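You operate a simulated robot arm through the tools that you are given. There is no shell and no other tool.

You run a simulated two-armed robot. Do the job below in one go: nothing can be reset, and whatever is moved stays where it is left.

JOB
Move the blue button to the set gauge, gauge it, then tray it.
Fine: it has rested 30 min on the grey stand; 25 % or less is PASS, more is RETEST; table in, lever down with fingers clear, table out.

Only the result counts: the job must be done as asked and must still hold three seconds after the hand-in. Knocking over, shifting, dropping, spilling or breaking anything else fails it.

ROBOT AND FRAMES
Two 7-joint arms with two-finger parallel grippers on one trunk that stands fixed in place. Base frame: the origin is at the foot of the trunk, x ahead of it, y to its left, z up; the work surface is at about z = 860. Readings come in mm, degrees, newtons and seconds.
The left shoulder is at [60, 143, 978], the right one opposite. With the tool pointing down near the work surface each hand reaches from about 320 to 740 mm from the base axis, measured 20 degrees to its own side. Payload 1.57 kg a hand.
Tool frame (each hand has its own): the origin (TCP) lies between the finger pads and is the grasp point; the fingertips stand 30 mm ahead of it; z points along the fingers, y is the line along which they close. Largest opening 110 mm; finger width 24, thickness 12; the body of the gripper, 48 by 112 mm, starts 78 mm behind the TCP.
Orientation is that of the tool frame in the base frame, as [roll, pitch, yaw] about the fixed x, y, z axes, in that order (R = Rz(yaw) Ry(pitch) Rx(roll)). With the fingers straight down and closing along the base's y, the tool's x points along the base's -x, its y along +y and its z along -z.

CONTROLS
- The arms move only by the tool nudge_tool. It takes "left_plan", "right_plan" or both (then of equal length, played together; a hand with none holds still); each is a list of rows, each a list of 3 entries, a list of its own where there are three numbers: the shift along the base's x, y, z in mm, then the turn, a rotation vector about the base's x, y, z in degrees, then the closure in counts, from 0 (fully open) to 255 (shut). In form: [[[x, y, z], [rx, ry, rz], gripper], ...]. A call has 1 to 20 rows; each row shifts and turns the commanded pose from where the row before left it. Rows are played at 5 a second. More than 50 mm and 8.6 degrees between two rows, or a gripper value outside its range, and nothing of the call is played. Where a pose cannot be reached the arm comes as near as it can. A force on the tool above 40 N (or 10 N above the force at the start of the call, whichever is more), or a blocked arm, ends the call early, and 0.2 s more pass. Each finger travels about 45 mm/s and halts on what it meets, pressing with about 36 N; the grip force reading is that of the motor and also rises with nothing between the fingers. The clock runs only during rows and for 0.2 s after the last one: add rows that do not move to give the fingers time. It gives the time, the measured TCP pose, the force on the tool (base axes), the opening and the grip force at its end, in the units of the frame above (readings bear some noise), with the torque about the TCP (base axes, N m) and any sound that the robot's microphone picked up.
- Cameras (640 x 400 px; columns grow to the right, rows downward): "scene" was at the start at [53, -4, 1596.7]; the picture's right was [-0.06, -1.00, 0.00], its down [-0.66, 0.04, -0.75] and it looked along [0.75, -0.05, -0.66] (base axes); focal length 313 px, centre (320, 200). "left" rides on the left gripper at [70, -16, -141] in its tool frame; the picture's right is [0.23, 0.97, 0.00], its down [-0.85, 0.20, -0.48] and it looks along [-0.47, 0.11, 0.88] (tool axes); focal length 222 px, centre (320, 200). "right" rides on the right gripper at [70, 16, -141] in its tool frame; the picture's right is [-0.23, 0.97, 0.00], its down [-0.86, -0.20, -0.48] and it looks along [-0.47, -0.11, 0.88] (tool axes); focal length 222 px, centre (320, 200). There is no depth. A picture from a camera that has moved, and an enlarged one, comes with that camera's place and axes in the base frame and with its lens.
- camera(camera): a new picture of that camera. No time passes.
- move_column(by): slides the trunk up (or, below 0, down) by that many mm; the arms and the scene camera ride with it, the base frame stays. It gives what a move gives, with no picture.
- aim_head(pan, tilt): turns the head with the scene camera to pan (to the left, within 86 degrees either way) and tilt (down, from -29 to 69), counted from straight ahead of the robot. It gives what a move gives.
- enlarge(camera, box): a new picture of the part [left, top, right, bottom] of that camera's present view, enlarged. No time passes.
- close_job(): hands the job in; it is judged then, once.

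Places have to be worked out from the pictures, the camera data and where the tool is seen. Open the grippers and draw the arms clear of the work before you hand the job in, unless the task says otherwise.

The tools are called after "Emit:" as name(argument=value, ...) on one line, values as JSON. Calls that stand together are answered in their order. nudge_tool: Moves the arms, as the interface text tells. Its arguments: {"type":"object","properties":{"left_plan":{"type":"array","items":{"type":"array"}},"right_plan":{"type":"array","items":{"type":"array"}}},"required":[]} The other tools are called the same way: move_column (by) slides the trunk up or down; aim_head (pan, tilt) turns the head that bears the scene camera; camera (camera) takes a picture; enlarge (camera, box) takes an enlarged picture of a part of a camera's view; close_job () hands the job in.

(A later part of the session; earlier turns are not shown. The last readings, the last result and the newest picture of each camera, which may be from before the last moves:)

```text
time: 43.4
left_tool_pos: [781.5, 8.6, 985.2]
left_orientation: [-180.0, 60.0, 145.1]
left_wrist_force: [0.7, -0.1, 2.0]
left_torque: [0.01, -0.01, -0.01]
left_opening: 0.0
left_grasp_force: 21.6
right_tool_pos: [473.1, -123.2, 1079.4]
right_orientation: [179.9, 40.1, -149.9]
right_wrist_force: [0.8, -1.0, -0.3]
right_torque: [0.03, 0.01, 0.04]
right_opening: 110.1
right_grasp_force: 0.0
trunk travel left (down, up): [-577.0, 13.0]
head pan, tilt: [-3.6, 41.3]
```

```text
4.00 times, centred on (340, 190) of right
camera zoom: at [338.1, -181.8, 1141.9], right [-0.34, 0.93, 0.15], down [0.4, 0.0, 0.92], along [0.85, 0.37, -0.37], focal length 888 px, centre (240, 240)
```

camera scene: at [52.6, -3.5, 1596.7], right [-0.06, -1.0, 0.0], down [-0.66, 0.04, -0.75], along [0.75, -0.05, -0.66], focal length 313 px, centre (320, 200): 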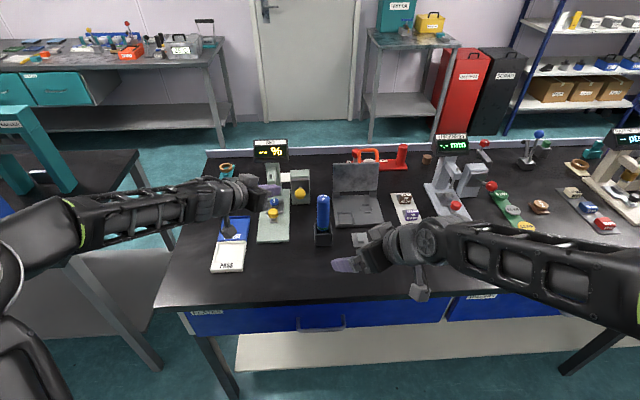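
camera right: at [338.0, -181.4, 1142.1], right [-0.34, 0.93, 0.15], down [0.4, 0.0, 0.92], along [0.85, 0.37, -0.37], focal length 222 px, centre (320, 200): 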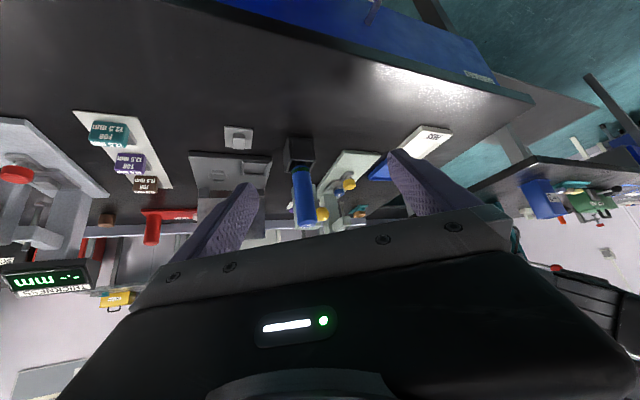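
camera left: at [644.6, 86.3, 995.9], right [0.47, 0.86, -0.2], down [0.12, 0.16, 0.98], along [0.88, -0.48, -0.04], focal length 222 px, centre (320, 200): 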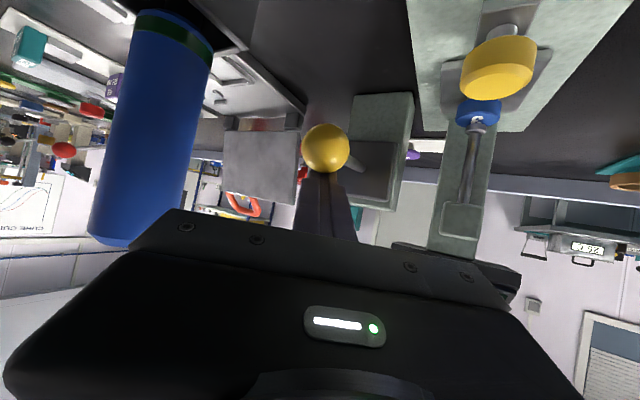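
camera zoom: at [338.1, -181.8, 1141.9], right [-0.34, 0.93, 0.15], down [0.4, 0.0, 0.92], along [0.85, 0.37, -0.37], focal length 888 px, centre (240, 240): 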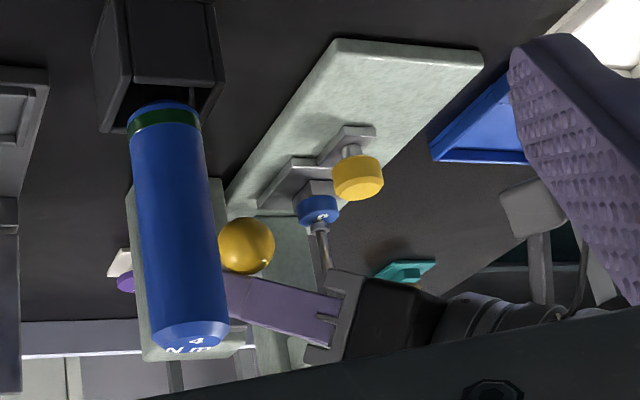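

The foot is almost on the button. I continue in small steps until the stop/reading.

Emit:
nudge_tool(left_plan=[[[0, 0, -3], [0, 0, 0], 255], [[0, 0, -3], [0, 0, 0], 255], [[0, 0, -3], [0, 0, 0], 255], [[0, 0, 0], [0, 0, 0], 255]])

Emit:
enlarge(camera="scene", box=[240, 135, 340, 255])

Emit:
enlarge(camera="right", box=[290, 140, 390, 240])

```text
time: 44.4
left_tool_pos: [783.3, 9.1, 977.6]
left_orientation: [180.0, 60.1, 144.9]
left_wrist_force: [-0.3, -1.3, 2.7]
left_torque: [-0.04, -0.02, 0.01]
left_opening: 0.0
left_grasp_force: 21.4
right_tool_pos: [473.2, -123.5, 1079.5]
right_orientation: [180.0, 40.1, -149.9]
right_wrist_force: [-1.2, 0.6, -0.5]
right_torque: [-0.02, -0.02, 0.03]
right_opening: 110.1
right_grasp_force: 0.1
trunk travel left (down, up): [-577.0, 13.0]
head pan, tilt: [-3.6, 41.3]
```

```text
3.33 times, centred on (290, 195) of scene
camera zoom: at [52.7, -4.3, 1596.7], right [-0.06, -1.0, 0.0], down [-0.66, 0.04, -0.75], along [0.75, -0.05, -0.66], focal length 1043 px, centre (420, 217)
```

zoom: 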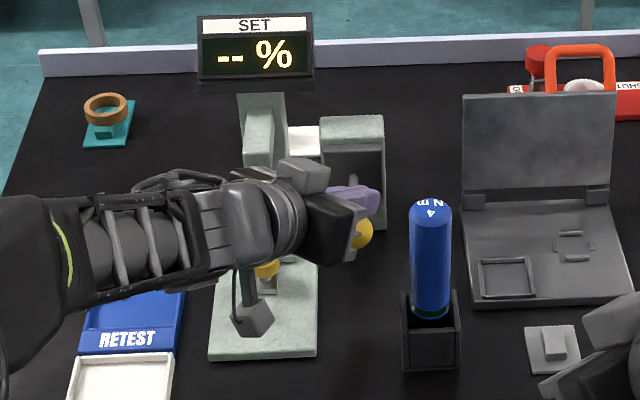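

```text
4.00 times, centred on (340, 190) of right
camera zoom: at [338.0, -182.1, 1142.0], right [-0.34, 0.93, 0.15], down [0.4, 0.0, 0.92], along [0.85, 0.37, -0.37], focal length 888 px, centre (240, 240)
```

zoom: 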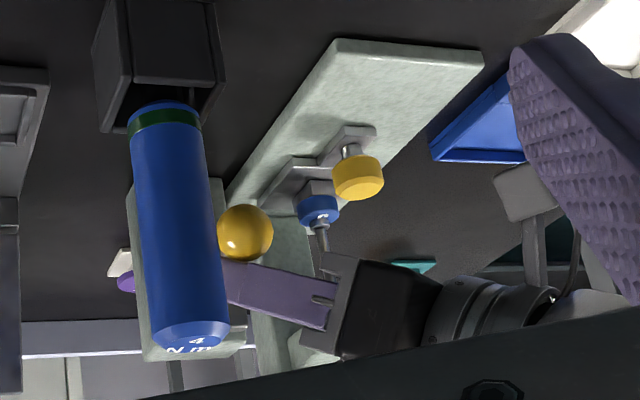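

Still moving with ~3 N; the foot is touching down. I continue.

Emit:
nudge_tool(left_plan=[[[0, 0, -3], [0, 0, 0], 255], [[0, 0, -3], [0, 0, 0], 255], [[0, 0, 0], [0, 0, 0], 255]])

Emit:
enlarge(camera="scene", box=[240, 135, 340, 255])

Emit:
enlarge(camera="left", box=[270, 40, 510, 240])

```text
time: 45.2
left_tool_pos: [783.2, 10.4, 971.5]
left_orientation: [179.9, 60.0, 145.0]
left_wrist_force: [0.7, -2.1, 2.9]
left_torque: [-0.07, -0.06, 0.03]
left_opening: 0.0
left_grasp_force: 21.5
right_tool_pos: [472.3, -123.2, 1078.7]
right_orientation: [-180.0, 40.2, -150.1]
right_wrist_force: [-0.2, 0.3, 0.0]
right_torque: [-0.01, 0.0, -0.01]
right_opening: 110.0
right_grasp_force: 0.0
trunk travel left (down, up): [-577.0, 13.0]
head pan, tilt: [-3.6, 41.3]
```

```text
3.33 times, centred on (290, 195) of scene
camera zoom: at [52.8, -4.5, 1596.7], right [-0.06, -1.0, 0.0], down [-0.66, 0.04, -0.75], along [0.75, -0.05, -0.66], focal length 1043 px, centre (420, 217)
```

zoom: 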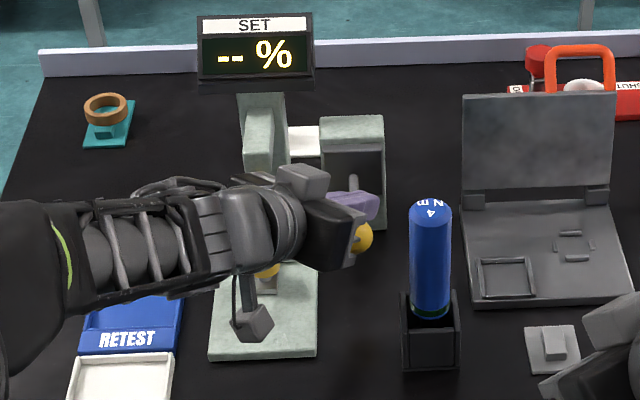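

```text
2.00 times, centred on (390, 140) of left
camera zoom: at [645.1, 86.5, 981.0], right [0.47, 0.86, -0.2], down [0.12, 0.16, 0.98], along [0.88, -0.48, -0.03], focal length 444 px, centre (180, 320)
```

zoom: 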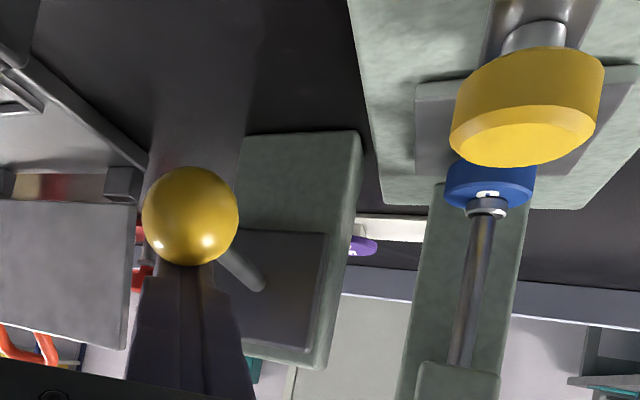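

The foot looks to be on the button; display still blank. I press further in small steps.

Emit:
nudge_tool(left_plan=[[[0, 0, -2.5], [0, 0, 0], 255], [[0, 0, -2.5], [0, 0, 0], 255], [[0, 0, 0], [0, 0, 0], 255], [[0, 0, 0], [0, 0, 0], 255]])

Emit:
enlarge(camera="scene", box=[240, 135, 340, 255])

Emit:
enlarge(camera="left", box=[270, 40, 510, 240])

```text
time: 46.2
left_tool_pos: [783.0, 9.6, 966.6]
left_orientation: [179.9, 59.9, 144.9]
left_wrist_force: [0.6, -3.0, 5.0]
left_torque: [-0.09, -0.12, -0.05]
left_opening: 0.0
left_grasp_force: 22.1
right_tool_pos: [472.2, -123.2, 1078.3]
right_orientation: [-179.9, 40.1, -150.1]
right_wrist_force: [-0.8, -0.3, 0.6]
right_torque: [0.02, -0.05, -0.03]
right_opening: 109.8
right_grasp_force: 0.1
trunk travel left (down, up): [-577.0, 13.0]
head pan, tilt: [-3.6, 41.3]
```

```text
3.33 times, centred on (290, 195) of scene
camera zoom: at [52.5, -4.5, 1596.7], right [-0.06, -1.0, 0.0], down [-0.66, 0.04, -0.75], along [0.75, -0.05, -0.66], focal length 1043 px, centre (420, 217)
```

zoom: 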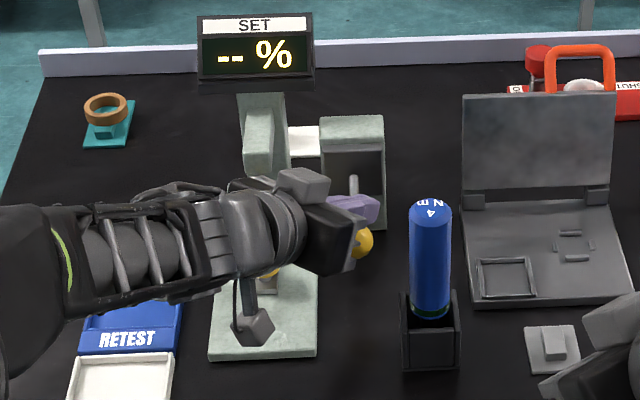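

```text
2.00 times, centred on (390, 140) of left
camera zoom: at [645.1, 86.5, 976.2], right [0.47, 0.86, -0.2], down [0.12, 0.16, 0.98], along [0.88, -0.48, -0.03], focal length 444 px, centre (180, 320)
```

zoom: 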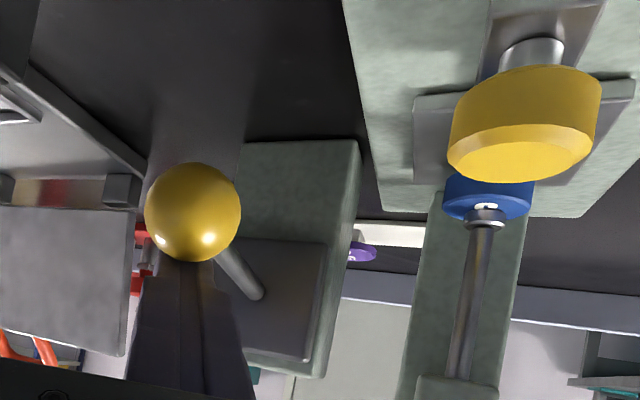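

No reading yet; lever ~10° below level. I keep pressing in small steps.

Emit:
nudge_tool(left_plan=[[[0, 0, -2.5], [0, 0, 0], 255], [[0, 0, -2.5], [0, 0, 0], 255], [[0, 0, -2], [0, 0, 0], 255], [[0, 0, 0], [0, 0, 0], 255]])

Emit:
enlarge(camera="scene", box=[240, 135, 340, 255])

Emit:
enlarge(camera="left", box=[270, 40, 510, 240])

```text
time: 47.2
left_tool_pos: [782.1, 9.1, 959.6]
left_orientation: [180.0, 60.0, 144.8]
left_wrist_force: [2.3, -3.6, 5.6]
left_torque: [-0.09, -0.18, -0.06]
left_opening: 0.0
left_grasp_force: 21.3
right_tool_pos: [472.3, -122.4, 1079.1]
right_orientation: [180.0, 40.1, -150.0]
right_wrist_force: [0.5, -0.7, -0.1]
right_torque: [0.01, 0.0, -0.01]
right_opening: 109.9
right_grasp_force: 0.1
trunk travel left (down, up): [-577.0, 13.0]
head pan, tilt: [-3.6, 41.3]
```

```text
3.33 times, centred on (290, 195) of scene
camera zoom: at [52.5, -4.5, 1596.7], right [-0.06, -1.0, 0.0], down [-0.66, 0.04, -0.75], along [0.75, -0.05, -0.66], focal length 1043 px, centre (420, 217)
```

zoom: 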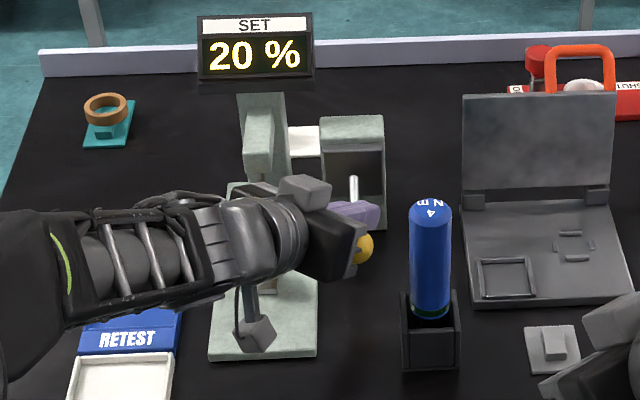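

```text
2.00 times, centred on (390, 140) of left
camera zoom: at [644.5, 85.8, 969.2], right [0.47, 0.86, -0.2], down [0.12, 0.16, 0.98], along [0.88, -0.48, -0.03], focal length 444 px, centre (180, 320)
```

zoom: 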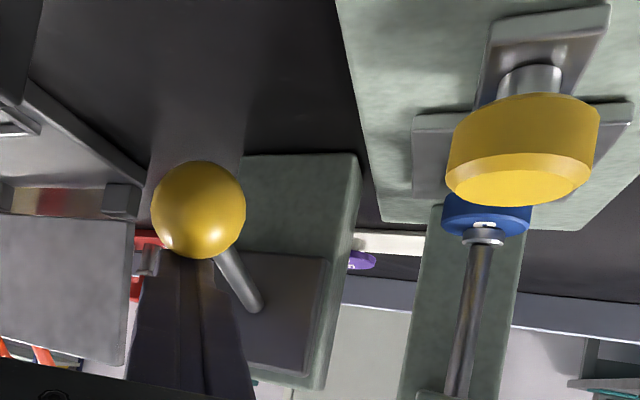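

The display reads 20 %. I hold for about a second and enlarge the display to confirm it is steady.

Emit:
nudge_tool(left_plan=[[[0, 0, 0], [0, 0, 0], 255], [[0, 0, 0], [0, 0, 0], 255], [[0, 0, 0], [0, 0, 0], 255], [[0, 0, 0], [0, 0, 0], 255], [[0, 0, 0], [0, 0, 0], 255], [[0, 0, 0], [0, 0, 0], 255]])

Emit:
enlarge(camera="scene", box=[245, 130, 295, 170])

```text
time: 48.6
left_tool_pos: [781.2, 9.3, 960.1]
left_orientation: [-179.9, 60.0, 144.9]
left_wrist_force: [-0.8, -4.1, 5.6]
left_torque: [-0.05, -0.06, -0.07]
left_opening: 0.0
left_grasp_force: 21.3
right_tool_pos: [472.4, -123.9, 1078.7]
right_orientation: [-180.0, 40.1, -150.1]
right_wrist_force: [-0.4, 0.1, -0.5]
right_torque: [0.0, -0.02, 0.0]
right_opening: 110.0
right_grasp_force: 0.1
trunk travel left (down, up): [-577.0, 13.0]
head pan, tilt: [-3.6, 41.3]
```

```text
10.00 times, centred on (270, 150) of scene
camera zoom: at [52.3, -4.5, 1596.7], right [-0.06, -1.0, 0.0], down [-0.66, 0.04, -0.75], along [0.75, -0.05, -0.66], focal length 3130 px, centre (820, 700)
```

zoom: 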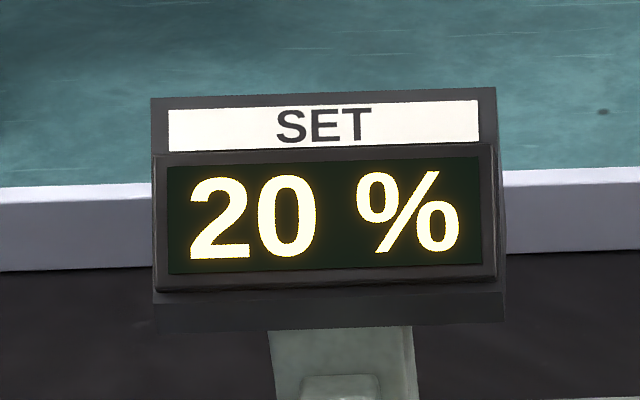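

Steady 20 % → PASS. I raise the hand slowly, letting the lever come up, and check that it returns.

Emit:
nudge_tool(left_plan=[[[0, 0, 5], [0, 0, 0], 255], [[0, 0, 6], [0, 0, 0], 255], [[0, 0, 6], [0, 0, 0], 255], [[0, 0, 6], [0, 0, 0], 255], [[0, 0, 6], [0, 0, 0], 255], [[0, 0, 6], [0, 0, 0], 255], [[0, 0, 6], [0, 0, 0], 255], [[0, 0, 6], [0, 0, 0], 255], [[0, 0, 8], [0, 0, 0], 255], [[0, 0, 12], [0, 0, 0], 255], [[0, 0, 12], [0, 0, 0], 255], [[0, 0, 0], [0, 0, 0], 255]])

Emit:
camera(camera="left")

Emit:
enlarge(camera="scene", box=[240, 135, 340, 255])

Emit:
enlarge(camera="right", box=[290, 140, 390, 240])

```text
time: 51.2
left_tool_pos: [782.2, 11.0, 1038.0]
left_orientation: [-180.0, 60.0, 145.0]
left_wrist_force: [-0.9, 0.2, 0.1]
left_torque: [-0.02, -0.02, -0.01]
left_opening: 0.2
left_grasp_force: 21.0
right_tool_pos: [472.4, -122.9, 1078.7]
right_orientation: [180.0, 40.1, -150.0]
right_wrist_force: [0.0, -0.2, 0.0]
right_torque: [-0.02, 0.0, -0.02]
right_opening: 109.9
right_grasp_force: 0.1
trunk travel left (down, up): [-577.0, 13.0]
head pan, tilt: [-3.6, 41.3]
```

```text
taken
camera left: at [644.7, 86.7, 1048.0], right [0.47, 0.86, -0.2], down [0.12, 0.16, 0.98], along [0.88, -0.48, -0.04], focal length 222 px, centre (320, 200)
```

left: 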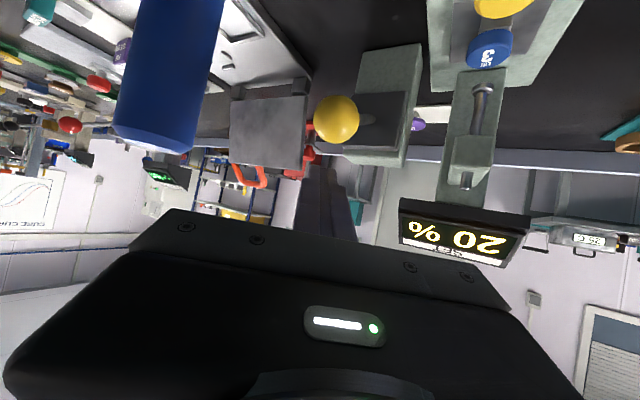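

```text
3.33 times, centred on (290, 195) of scene
camera zoom: at [53.1, -4.0, 1596.7], right [-0.06, -1.0, 0.0], down [-0.66, 0.04, -0.75], along [0.75, -0.05, -0.66], focal length 1043 px, centre (420, 217)
```

zoom: 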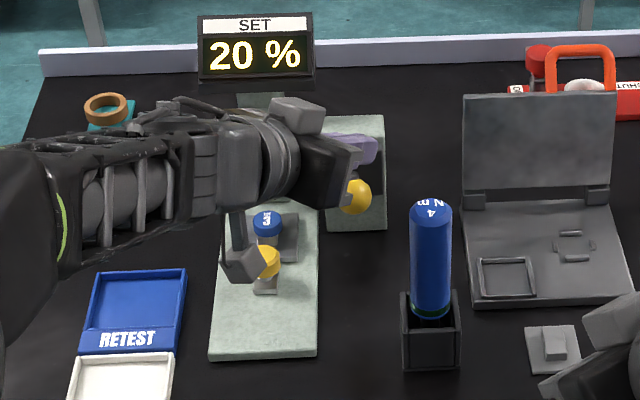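

```text
4.00 times, centred on (340, 190) of right
camera zoom: at [338.3, -181.8, 1141.9], right [-0.34, 0.93, 0.15], down [0.4, 0.0, 0.92], along [0.85, 0.37, -0.37], focal length 888 px, centre (240, 240)
```

zoom: 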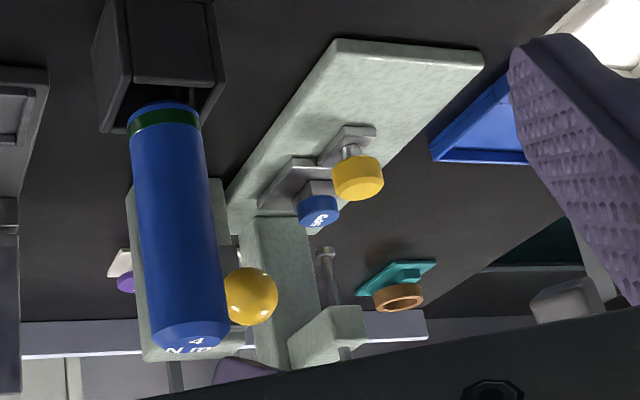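

The lever sprang back and the reading is latched at 20 %. I withdraw the left hand, return it to the 30° tilt with no yaw, and open to 56 mm behind the knob.

Emit:
nudge_tool(left_plan=[[[-25, 18, 12], [0, 0, 0], 255], [[-25, 18, 12], [0, 0, 0], 230], [[-25, 18, 12], [0, 0, 0], 200], [[-25, 18, 0], [0, 0, 7], 170], [[0, 10, 0], [0, 0, 7], 140], [[0, 7, 0], [0, 0, 7], 125], [[0, 0, 0], [0, 0, 7], 125], [[0, 0, 0], [0, 0, 7], 125], [[0, 0, 0], [0, 7.5, 0], 125], [[0, 0, 0], [0, 7.5, 0], 125], [[0, 0, 0], [0, 7.5, 0], 125], [[0, 0, 0], [0, 7.5, 0], 125], [[0, 0, 0], [0, 0, 0], 125]])

Emit:
enlarge(camera="scene", box=[200, 130, 340, 270])

```text
time: 54.0
left_tool_pos: [682.8, 98.7, 1073.7]
left_orientation: [179.9, 30.1, -180.0]
left_wrist_force: [-0.8, 0.0, 0.2]
left_torque: [-0.01, -0.03, 0.0]
left_opening: 56.4
left_grasp_force: 0.0
right_tool_pos: [472.2, -123.3, 1079.1]
right_orientation: [180.0, 40.2, -150.0]
right_wrist_force: [0.4, 0.0, 0.2]
right_torque: [0.01, 0.02, 0.03]
right_opening: 110.0
right_grasp_force: 0.0
trunk travel left (down, up): [-577.0, 13.0]
head pan, tilt: [-3.6, 41.3]
```

```text
2.86 times, centred on (270, 200) of scene
camera zoom: at [52.6, -4.1, 1596.7], right [-0.06, -1.0, 0.0], down [-0.66, 0.04, -0.75], along [0.75, -0.05, -0.66], focal length 894 px, centre (463, 200)
```

zoom: 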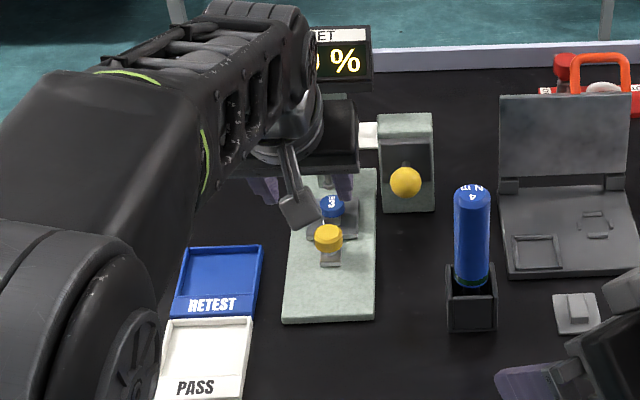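

I go back along the previous retreat line to the knob.

Emit:
nudge_tool(left_plan=[[[23, 0.5, -34], [0, 0, 0], 125], [[23, 0.5, -34], [0, 0, 0], 125], [[23, 0.5, -34], [0, 0, 0], 125], [[12, 0, -20], [0, 0, 0], 125], [[12, 0, -20], [0, 0, 0], 125], [[0, 0, 0], [0, 0, 0], 125]])

Emit:
enlarge(camera="left", box=[240, 110, 400, 230])

```text
time: 55.4
left_tool_pos: [776.0, 101.7, 933.0]
left_orientation: [179.9, 30.0, -180.0]
left_wrist_force: [-0.7, -0.5, -0.2]
left_torque: [0.04, -0.02, -0.01]
left_opening: 56.0
left_grasp_force: 0.1
right_tool_pos: [472.3, -123.1, 1078.3]
right_orientation: [-180.0, 40.0, -150.0]
right_wrist_force: [0.1, -0.4, 0.3]
right_torque: [-0.04, 0.02, 0.01]
right_opening: 110.2
right_grasp_force: 0.1
trunk travel left (down, up): [-577.0, 13.0]
head pan, tilt: [-3.6, 41.3]
```

```text
3.33 times, centred on (320, 170) of left
camera zoom: at [645.3, 84.6, 1019.7], right [-0.2, 0.97, -0.11], down [0.5, 0.2, 0.84], along [0.84, 0.11, -0.53], focal length 740 px, centre (320, 300)
```

zoom: 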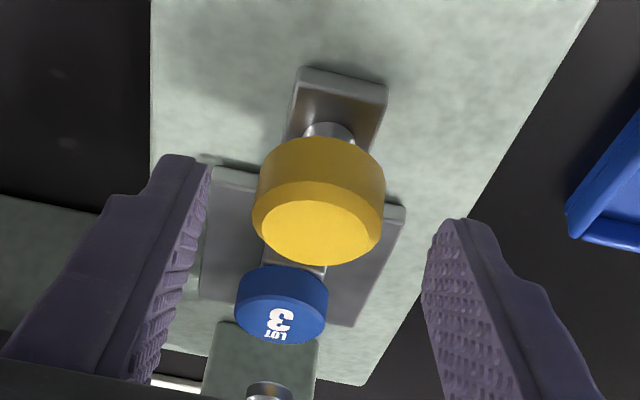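

Knob is centred between the fingers; I finish the approach and close on it.

Emit:
nudge_tool(left_plan=[[[6, -0.5, -14], [0, 0, 0], 125], [[0, 0, 0], [0, 0, 0], 150], [[0, 0, 0], [0, 0, 0], 170], [[0, 0, 0], [0, 0, 0], 183], [[0, 0, 0], [0, 0, 0], 192], [[0, 0, 0], [0, 0, 0], 192]])

Emit:
enlarge(camera="left", box=[240, 110, 400, 230])

```text
time: 56.8
left_tool_pos: [780.8, 100.6, 919.7]
left_orientation: [179.9, 30.0, 179.9]
left_wrist_force: [0.9, -2.0, -0.5]
left_torque: [-0.08, -0.28, -0.03]
left_opening: 31.5
left_grasp_force: 30.3
right_tool_pos: [472.5, -123.8, 1078.3]
right_orientation: [180.0, 40.1, -150.0]
right_wrist_force: [0.7, -0.5, 0.0]
right_torque: [-0.02, 0.01, -0.01]
right_opening: 109.9
right_grasp_force: 0.1
trunk travel left (down, up): [-577.0, 13.0]
head pan, tilt: [-3.6, 41.3]
```

```text
3.33 times, centred on (320, 170) of left
camera zoom: at [650.6, 83.5, 1005.8], right [-0.2, 0.97, -0.11], down [0.5, 0.2, 0.84], along [0.84, 0.11, -0.53], focal length 740 px, centre (320, 300)
```

zoom: 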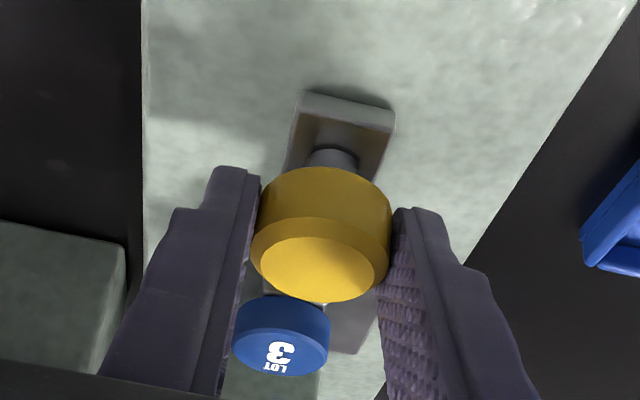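

Gripped. I draw the table out smoothly, about 98 mm first.

Emit:
nudge_tool(left_plan=[[[-2, -0.3, 0], [0, 0, 0], 194], [[-4, 0, 0], [0, 0, 0], 194], [[-5, 0, 0], [0, 0, 0], 194], [[-5, 0, 0], [0, 0, 0], 194], [[-5.5, 0, 0], [0, 0, 0], 194], [[-5.5, 0, 0], [0, 0, 0], 194], [[-5.5, 0, 0], [0, 0, 0], 194], [[-5.5, 0, 0], [0, 0, 0], 194], [[-5.5, 0, 0], [0, 0, 0], 194], [[-5.5, 0, 0], [0, 0, 0], 194], [[-5.5, 0, 0], [0, 0, 0], 194], [[-5.5, 0, 0], [0, 0, 0], 194], [[-5.5, 0, 0], [0, 0, 0], 194], [[-5.5, 0, 0], [0, 0, 0], 194], [[-5.5, 0, 0], [0, 0, 0], 194], [[-5.5, 0, 0], [0, 0, 0], 194], [[-5, 0, 0], [0, 0, 0], 194], [[-4, 0, 0], [0, 0, 0], 194], [[-3, 0, 0], [0, 0, 0], 194], [[0, 0, 0], [0, 0, 0], 194]])

Emit:
enlarge(camera="right", box=[310, 130, 410, 220])

Emit:
enlarge(camera="left", box=[240, 110, 400, 230])

```text
time: 61.0
left_tool_pos: [688.1, 100.7, 917.7]
left_orientation: [180.0, 30.0, -179.9]
left_wrist_force: [0.5, 5.9, 2.2]
left_torque: [0.04, -0.43, 0.2]
left_opening: 31.3
left_grasp_force: 40.8
right_tool_pos: [472.9, -122.3, 1079.0]
right_orientation: [179.9, 40.1, -150.1]
right_wrist_force: [1.0, -0.7, 0.9]
right_torque: [0.0, 0.02, -0.01]
right_opening: 109.8
right_grasp_force: 0.0
trunk travel left (down, up): [-577.0, 13.0]
head pan, tilt: [-3.6, 41.3]
```

```text
4.44 times, centred on (360, 175) of right
camera zoom: at [338.1, -181.3, 1142.0], right [-0.34, 0.93, 0.15], down [0.4, 0.0, 0.92], along [0.85, 0.37, -0.37], focal length 987 px, centre (142, 311)
```

zoom: 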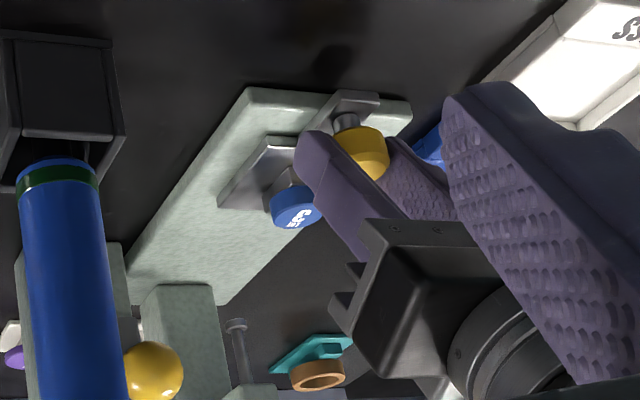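

```text
3.33 times, centred on (320, 170) of left
camera zoom: at [557.4, 83.5, 1005.7], right [-0.2, 0.97, -0.11], down [0.5, 0.2, 0.84], along [0.84, 0.11, -0.53], focal length 740 px, centre (320, 300)
```

zoom: 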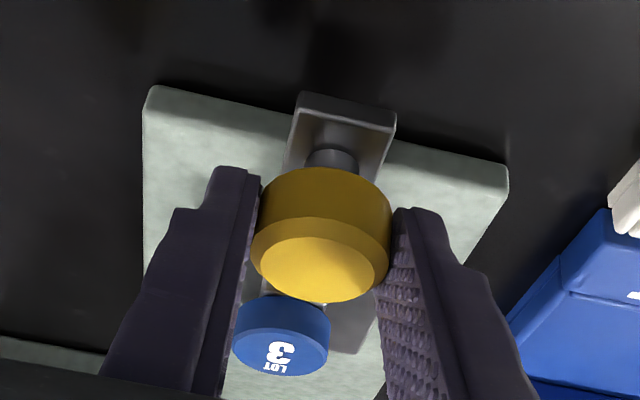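

93 mm out; I ease the side force and continue the last ~18 mm gently.

Emit:
nudge_tool(left_plan=[[[0, 0.8, 0], [0, 0, 0], 194], [[-3, 0, 0], [0, 0, 0], 194], [[-4, 0.2, 0], [0, 0, 0], 194], [[-4, 0, 0], [0, 0, 0], 194], [[-3, 0, 0], [0, 0, 0], 194], [[0, 0, 0], [0, 0, 0], 194]])

```text
time: 62.4
left_tool_pos: [673.6, 100.4, 919.0]
left_orientation: [180.0, 30.2, 180.0]
left_wrist_force: [-1.5, 0.7, 5.5]
left_torque: [0.08, -0.26, -0.09]
left_opening: 31.4
left_grasp_force: 40.4
right_tool_pos: [471.3, -122.7, 1079.3]
right_orientation: [-179.9, 40.1, -150.0]
right_wrist_force: [-0.3, 0.4, 0.1]
right_torque: [-0.01, 0.01, 0.01]
right_opening: 110.1
right_grasp_force: 0.1
trunk travel left (down, up): [-577.0, 13.0]
head pan, tilt: [-3.6, 41.3]
```

About 3 mm remain to the original out position (x≈670.4); I finish in 1.5 mm steps.

Emit:
nudge_tool(left_plan=[[[-1.5, 0, 0], [0, 0, 0], 194], [[-1.3, 0, 0], [0, 0, 0], 194], [[0, 0, 0], [0, 0, 0], 194]])

Emit:
enlarge(camera="right", box=[330, 130, 400, 190])

```text
time: 63.2
left_tool_pos: [671.9, 99.0, 918.9]
left_orientation: [-180.0, 30.2, 179.9]
left_wrist_force: [2.1, 1.3, 4.5]
left_torque: [0.03, -0.22, 0.0]
left_opening: 31.7
left_grasp_force: 40.6
right_tool_pos: [472.9, -123.7, 1078.9]
right_orientation: [180.0, 40.1, -150.0]
right_wrist_force: [0.2, -0.3, 0.0]
right_torque: [0.02, 0.0, -0.01]
right_opening: 110.1
right_grasp_force: 0.1
trunk travel left (down, up): [-577.0, 13.0]
head pan, tilt: [-3.6, 41.3]
```

```text
6.67 times, centred on (365, 160) of right
camera zoom: at [338.2, -181.8, 1141.9], right [-0.34, 0.93, 0.15], down [0.4, 0.0, 0.92], along [0.85, 0.37, -0.37], focal length 1481 px, centre (20, 467)
```

zoom: 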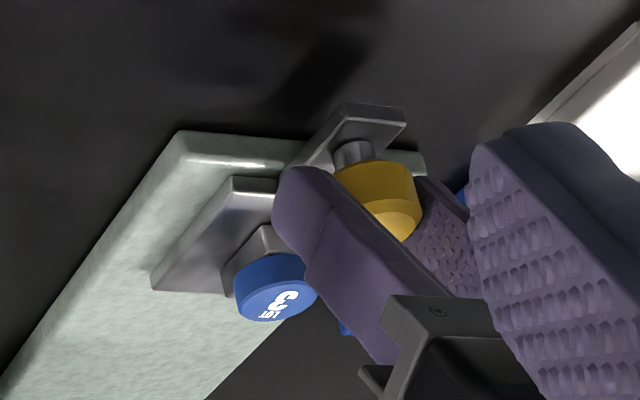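

The picture matches the original "out" picture. One more millimetre to confirm the stop, then relieve and release.

Emit:
nudge_tool(left_plan=[[[-1, 0, 0], [0, 0, 0], 194], [[0, 0, 0], [0, 0, 0], 194]])

```text
time: 63.8
left_tool_pos: [671.4, 100.3, 918.1]
left_orientation: [-179.9, 30.1, -179.9]
left_wrist_force: [9.4, 1.1, 4.2]
left_torque: [0.05, 0.42, 0.01]
left_opening: 31.4
left_grasp_force: 40.5
right_tool_pos: [474.0, -124.2, 1078.1]
right_orientation: [-179.9, 40.0, -150.0]
right_wrist_force: [0.0, -0.1, 0.4]
right_torque: [-0.03, 0.04, 0.02]
right_opening: 110.0
right_grasp_force: 0.1
trunk travel left (down, up): [-577.0, 13.0]
head pan, tilt: [-3.6, 41.3]
```

The outer stop is felt (+9 N). I relieve, release the knob, lift, and move above the button.

Emit:
nudge_tool(left_plan=[[[0.7, 0, 0], [0, 0, 0], 194], [[0, 0, 0], [0, 0, 0], 180], [[0, 0, 0], [0, 0, 0], 155], [[0, 0, 0], [0, 0, 0], 130], [[0, 0, 0], [0, 0, 0], 125], [[0, 0, 15], [0, 0, 0], 125], [[0, 0, 20], [0, 0, 0], 125], [[0, 0, 20], [0, 0, 0], 125], [[28, -0.5, 0], [0, 0, 0], 125], [[28, -0.5, 0], [0, 0, 0], 125], [[0, 0, 0], [0, 0, 0], 125]])

Emit:
enlarge(camera="right", box=[330, 130, 400, 190])

Emit:
enlarge(camera="left", box=[240, 90, 400, 230])

```text
time: 66.2
left_tool_pos: [726.6, 99.6, 974.6]
left_orientation: [-179.9, 29.9, 180.0]
left_wrist_force: [0.8, -0.1, -0.4]
left_torque: [-0.02, 0.02, 0.03]
left_opening: 56.0
left_grasp_force: 0.1
right_tool_pos: [473.0, -123.4, 1080.2]
right_orientation: [-180.0, 40.1, -150.0]
right_wrist_force: [0.2, -0.2, 0.2]
right_torque: [0.02, 0.02, 0.01]
right_opening: 109.9
right_grasp_force: 0.0
trunk travel left (down, up): [-577.0, 13.0]
head pan, tilt: [-3.6, 41.3]
```

```text
6.67 times, centred on (365, 160) of right
camera zoom: at [338.1, -181.9, 1142.0], right [-0.34, 0.93, 0.15], down [0.4, 0.0, 0.92], along [0.85, 0.37, -0.37], focal length 1481 px, centre (20, 467)
```

zoom: 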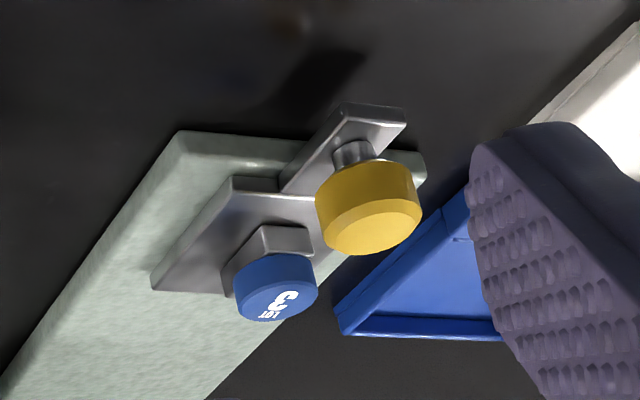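

```text
2.86 times, centred on (320, 160) of left
camera zoom: at [595.1, 83.4, 1061.8], right [-0.2, 0.97, -0.11], down [0.5, 0.2, 0.84], along [0.84, 0.11, -0.53], focal length 635 px, centre (320, 314)
```

zoom: 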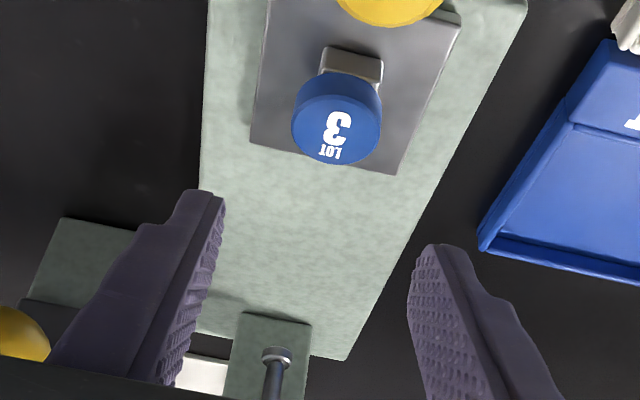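

The button rode out unmoved. For the tray I want the fingertips not to reach below the button, so I reduce the tilt to 15° and grip it a little higher; first I rotate and descend partway.

Emit:
nudge_tool(left_plan=[[[0, 0, 0], [0, 7.5, 0], 125], [[0, 0, 0], [0, 7.5, 0], 125], [[1, -0.4, -18], [0, 0, 0], 125], [[1, -0.4, -17], [0, 0, 0], 125], [[0, 0, 0], [0, 0, 0], 125]])

Emit:
enlarge(camera="left", box=[240, 90, 400, 230])

Emit:
enlarge(camera="right", box=[330, 130, 400, 190])

```text
time: 67.4
left_tool_pos: [727.8, 98.5, 940.2]
left_orientation: [-180.0, 15.0, 179.9]
left_wrist_force: [0.4, 1.3, 0.4]
left_torque: [0.0, 0.03, -0.01]
left_opening: 56.4
left_grasp_force: 0.1
right_tool_pos: [473.1, -122.9, 1078.1]
right_orientation: [180.0, 40.1, -149.9]
right_wrist_force: [-0.6, 0.5, -0.4]
right_torque: [0.01, 0.03, 0.01]
right_opening: 110.3
right_grasp_force: 0.1
trunk travel left (down, up): [-577.0, 13.0]
head pan, tilt: [-3.6, 41.3]
```

```text
2.86 times, centred on (320, 160) of left
camera zoom: at [623.7, 81.4, 1058.1], right [-0.22, 0.97, -0.06], down [0.7, 0.2, 0.68], along [0.68, 0.11, -0.73], focal length 635 px, centre (320, 314)
```

zoom: 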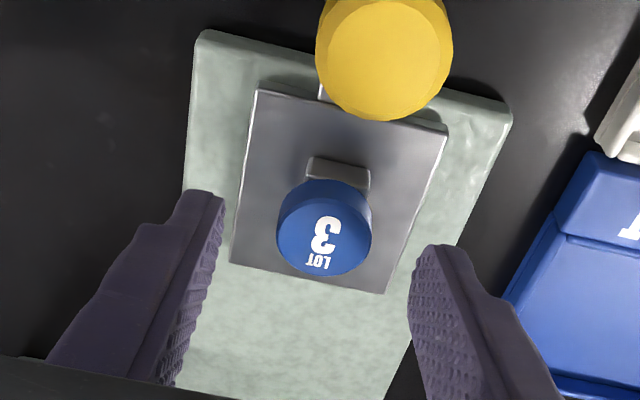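

```text
6.67 times, centred on (365, 160) of right
camera zoom: at [338.1, -181.8, 1142.0], right [-0.34, 0.93, 0.15], down [0.4, 0.0, 0.92], along [0.85, 0.37, -0.37], focal length 1481 px, centre (20, 467)
```

zoom: 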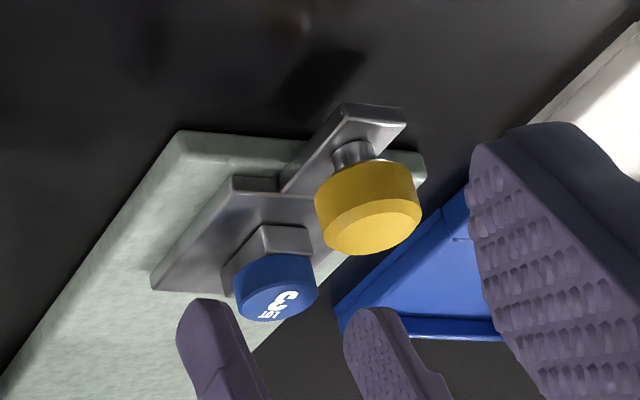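

Tilt 15° is reachable. I lower to the grip height and close on the button.

Emit:
nudge_tool(left_plan=[[[1, 0, -10], [0, 0, 0], 125], [[0.7, 0, -8], [0, 0, 0], 125], [[0, 0, 0], [0, 0, 0], 125], [[0, 0, 0], [0, 0, 0], 150], [[0, 0, 0], [0, 0, 0], 170], [[0, 0, 0], [0, 0, 0], 185], [[0, 0, 0], [0, 0, 0], 197], [[0, 0, 0], [0, 0, 0], 197], [[0, 0, 0], [0, 0, 0], 197]])

Emit:
enlarge(camera="right", box=[330, 130, 400, 190])

Emit:
enlarge(camera="left", box=[240, 90, 400, 230])

```text
time: 69.4
left_tool_pos: [728.5, 96.3, 920.7]
left_orientation: [-180.0, 15.0, -180.0]
left_wrist_force: [0.5, -0.4, 0.9]
left_torque: [0.03, -0.03, -0.01]
left_opening: 26.9
left_grasp_force: 36.1
right_tool_pos: [472.2, -123.0, 1078.2]
right_orientation: [180.0, 40.1, -150.0]
right_wrist_force: [-0.3, -0.6, 0.0]
right_torque: [0.0, 0.0, 0.01]
right_opening: 110.1
right_grasp_force: 0.1
trunk travel left (down, up): [-577.0, 13.0]
head pan, tilt: [-3.6, 41.3]
```

```text
6.67 times, centred on (365, 160) of right
camera zoom: at [338.3, -181.8, 1141.9], right [-0.34, 0.93, 0.15], down [0.4, 0.0, 0.92], along [0.85, 0.37, -0.37], focal length 1481 px, centre (20, 467)
```

zoom: 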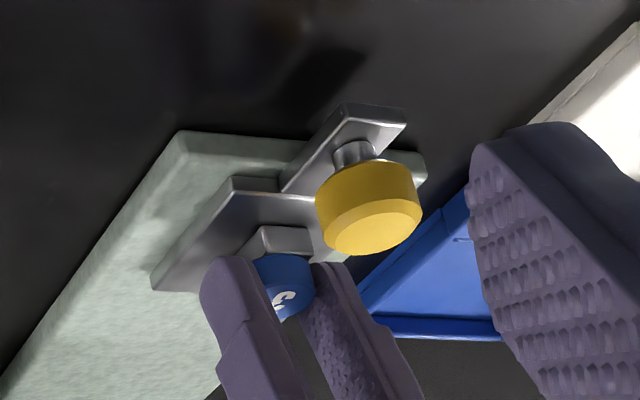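

```text
2.86 times, centred on (320, 160) of left
camera zoom: at [626.0, 81.3, 1038.9], right [-0.22, 0.97, -0.06], down [0.7, 0.2, 0.68], along [0.68, 0.11, -0.73], focal length 635 px, centre (320, 314)
```

zoom: 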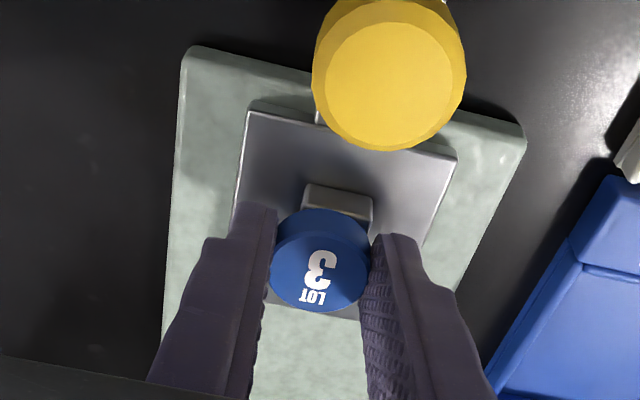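

Button held at 26.9 mm with the tips just under its lower edge. I lift it and carry it over the PASS tray (≈[665, 226]), then look down.

Emit:
nudge_tool(left_plan=[[[0, 0, 8], [0, 0, 0], 198], [[0, 0, 20], [0, 0, 0], 198], [[0, 0, 30], [0, 0, 0], 198], [[-18, 32, 5], [0, 0, 0], 198], [[-18, 32, 0], [0, 0, 0], 198], [[-18, 32, 0], [0, 0, 0], 198], [[-17, 32, 0], [0, 0, 0], 198], [[0, 0, 0], [0, 0, 0], 198]])

Emit:
camera(camera="left")

Emit:
camera(camera="scene")

Emit:
camera(camera="right")

```text
time: 71.2
left_tool_pos: [657.8, 229.0, 985.6]
left_orientation: [-179.9, 14.9, -180.0]
left_wrist_force: [-0.3, -0.4, 0.1]
left_torque: [0.01, 0.03, 0.03]
left_opening: 26.9
left_grasp_force: 36.0
right_tool_pos: [473.0, -124.4, 1078.6]
right_orientation: [179.9, 40.1, -150.1]
right_wrist_force: [0.3, -0.1, 0.6]
right_torque: [0.03, -0.01, 0.03]
right_opening: 110.0
right_grasp_force: 0.1
trunk travel left (down, up): [-577.0, 13.0]
head pan, tilt: [-3.6, 41.3]
```

```text
taken
camera left: at [554.9, 211.4, 1102.2], right [-0.22, 0.97, -0.06], down [0.7, 0.2, 0.68], along [0.68, 0.11, -0.73], focal length 222 px, centre (320, 200)
```

left: 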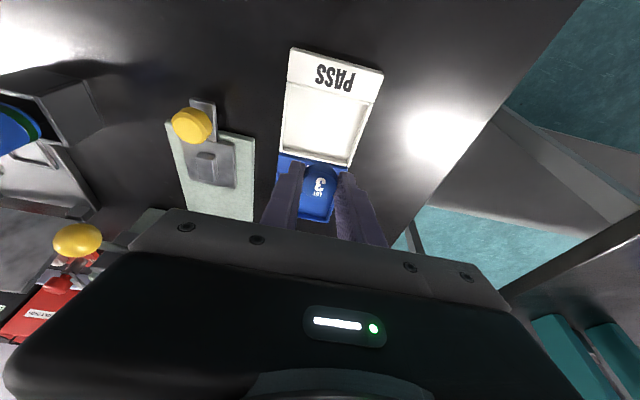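

```text
taken
camera scene: at [53.4, -4.5, 1596.6], right [-0.06, -1.0, 0.0], down [-0.66, 0.04, -0.75], along [0.75, -0.05, -0.66], focal length 313 px, centre (320, 200)
```

scene: 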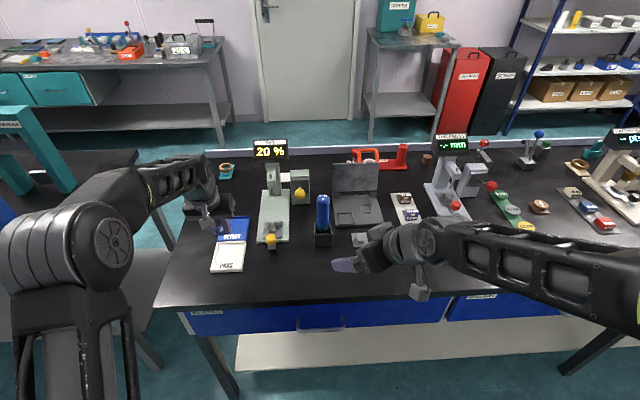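

```text
taken
camera right: at [338.5, -182.2, 1141.7], right [-0.34, 0.93, 0.15], down [0.4, 0.0, 0.92], along [0.85, 0.37, -0.37], focal length 222 px, centre (320, 200)
```

right: 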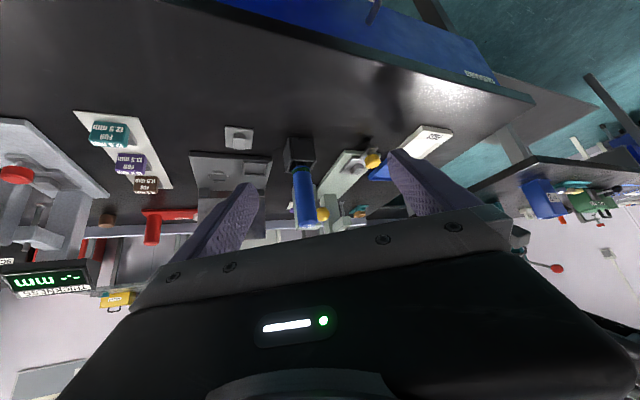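

I enlarge the tray from here to place the button in its centre.

Emit:
enlarge(camera="left", box=[250, 35, 410, 235])

Emit:
enlarge(camera="scene", box=[190, 200, 270, 280])

```text
2.00 times, centred on (330, 135) of left
camera zoom: at [554.9, 211.4, 1102.2], right [-0.22, 0.97, -0.06], down [0.7, 0.2, 0.68], along [0.68, 0.11, -0.73], focal length 444 px, centre (300, 330)
```

zoom: 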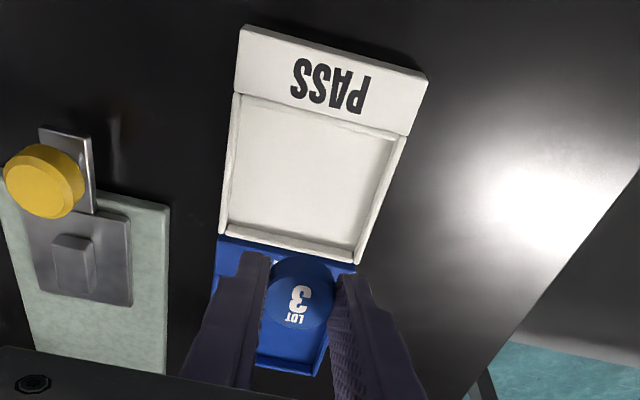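

```text
5.00 times, centred on (230, 240) of scene
camera zoom: at [53.4, -4.5, 1596.6], right [-0.06, -1.0, 0.0], down [-0.66, 0.04, -0.75], along [0.75, -0.05, -0.66], focal length 1565 px, centre (770, 0)
```

zoom: 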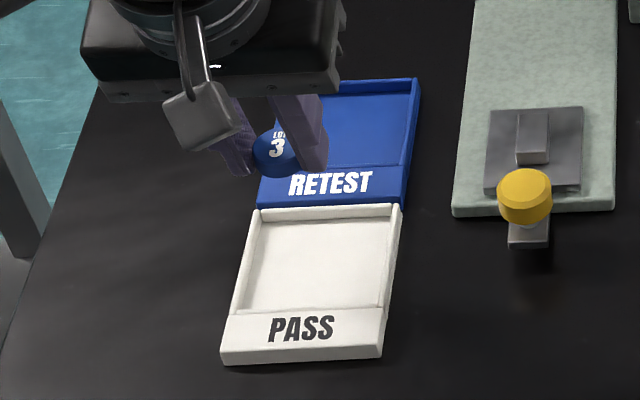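

Tray interior centre ≈ [664, 224.5]. I shift a few mm and lower most of the way.

Emit:
nudge_tool(left_plan=[[[1, -2.5, -20], [0, 0, 0], 198], [[1, -2, -22], [0, 0, 0], 198], [[0, 0, -20], [0, 0, 0], 198], [[0, 0, 0], [0, 0, 0], 198]])

Emit:
enlarge(camera="left", box=[230, 60, 410, 230])

Emit:
enlarge(camera="scene", box=[190, 200, 270, 280])

```text
time: 72.2
left_tool_pos: [661.8, 222.7, 922.4]
left_orientation: [180.0, 15.0, -180.0]
left_wrist_force: [-0.2, 0.3, 0.0]
left_torque: [-0.01, -0.04, -0.04]
left_opening: 27.1
left_grasp_force: 35.7
right_tool_pos: [471.8, -122.1, 1079.4]
right_orientation: [179.9, 40.1, -150.0]
right_wrist_force: [0.1, 0.3, -0.7]
right_torque: [0.0, -0.02, 0.04]
right_opening: 110.2
right_grasp_force: 0.1
trunk travel left (down, up): [-577.0, 13.0]
head pan, tilt: [-3.6, 41.3]
```

```text
2.35 times, centred on (320, 145) of left
camera zoom: at [557.6, 206.5, 1040.2], right [-0.22, 0.97, -0.06], down [0.7, 0.2, 0.68], along [0.68, 0.11, -0.73], focal length 523 px, centre (320, 329)
```

zoom: 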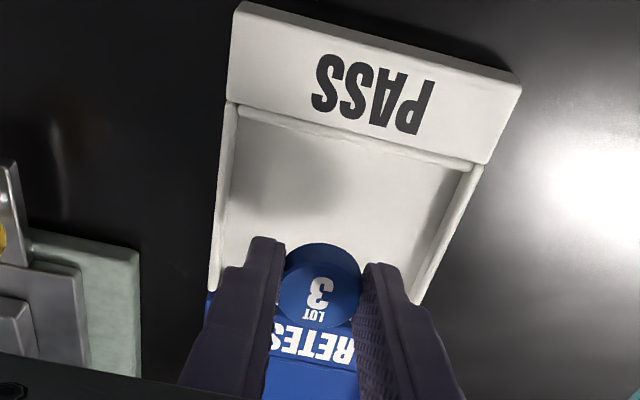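

```text
5.00 times, centred on (230, 240) of scene
camera zoom: at [52.8, -4.1, 1596.7], right [-0.06, -1.0, 0.0], down [-0.66, 0.04, -0.75], along [0.75, -0.05, -0.66], focal length 1565 px, centre (770, 0)
```

zoom: 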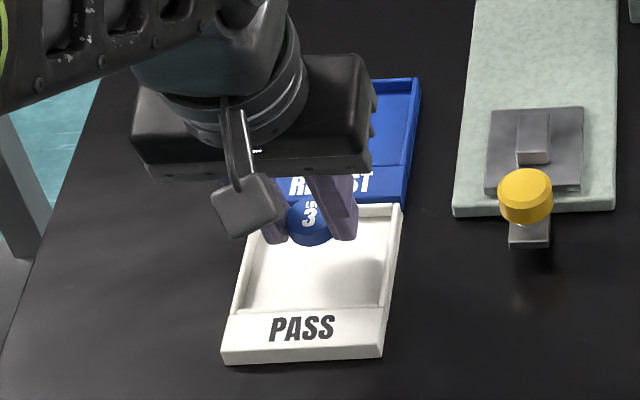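

Button ≈ [664.6, 222.5]; I shift +2.5 mm in y and lower to near the floor, then in small steps.

Emit:
nudge_tool(left_plan=[[[0, 2.5, -8], [0, 0, 0], 198], [[0, 0, -8], [0, 0, 0], 198], [[0, 0, -3], [0, 0, 0], 198], [[0, 0, 0], [0, 0, 0], 198]])

Emit:
enlarge(camera="left", box=[230, 60, 410, 230])

Emit:
enlarge(camera="scene", box=[190, 200, 270, 280])

```text
time: 73.2
left_tool_pos: [660.7, 224.9, 903.7]
left_orientation: [180.0, 15.0, -180.0]
left_wrist_force: [0.4, -0.2, 0.4]
left_torque: [0.03, 0.0, 0.02]
left_opening: 26.5
left_grasp_force: 35.9
right_tool_pos: [473.3, -122.5, 1079.5]
right_orientation: [180.0, 40.2, -149.9]
right_wrist_force: [-0.1, 0.2, 0.4]
right_torque: [0.0, 0.0, 0.0]
right_opening: 110.0
right_grasp_force: 0.1
trunk travel left (down, up): [-577.0, 13.0]
head pan, tilt: [-3.6, 41.3]
```

```text
2.35 times, centred on (320, 145) of left
camera zoom: at [557.5, 207.7, 1020.1], right [-0.22, 0.97, -0.06], down [0.7, 0.2, 0.68], along [0.68, 0.11, -0.73], focal length 523 px, centre (320, 329)
```

zoom: 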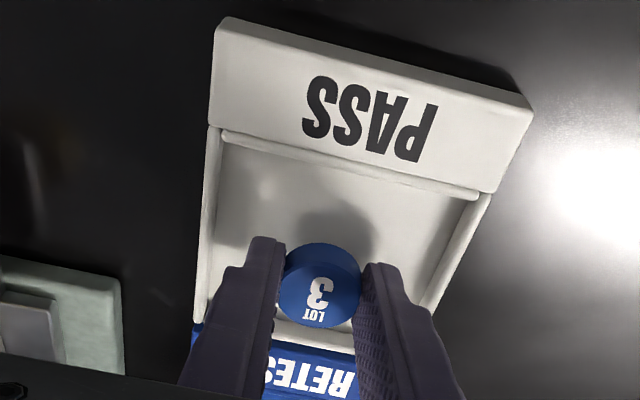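

```text
5.00 times, centred on (230, 240) of scene
camera zoom: at [53.1, -4.1, 1596.7], right [-0.06, -1.0, 0.0], down [-0.66, 0.04, -0.75], along [0.75, -0.05, -0.66], focal length 1565 px, centre (770, 0)
```

zoom: 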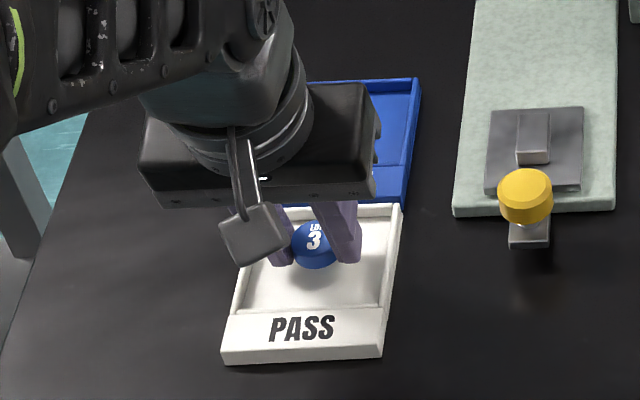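

Well inside the tray; I shift 3 mm back and lower in small steps towards contact.

Emit:
nudge_tool(left_plan=[[[-3, 0, -1.5], [0, 0, 0], 198], [[0, 0, -1.5], [0, 0, 0], 198], [[0, 0, 0], [0, 0, 0], 198]])

```text
time: 74.0
left_tool_pos: [659.8, 223.9, 900.5]
left_orientation: [-180.0, 15.0, -180.0]
left_wrist_force: [0.5, 0.4, -0.1]
left_torque: [0.01, 0.0, 0.0]
left_opening: 27.0
left_grasp_force: 36.1
right_tool_pos: [473.1, -123.9, 1078.5]
right_orientation: [179.9, 40.1, -150.1]
right_wrist_force: [0.2, 0.6, 0.3]
right_torque: [-0.01, -0.01, 0.01]
right_opening: 109.8
right_grasp_force: 0.1
trunk travel left (down, up): [-577.0, 13.0]
head pan, tilt: [-3.6, 41.3]
```

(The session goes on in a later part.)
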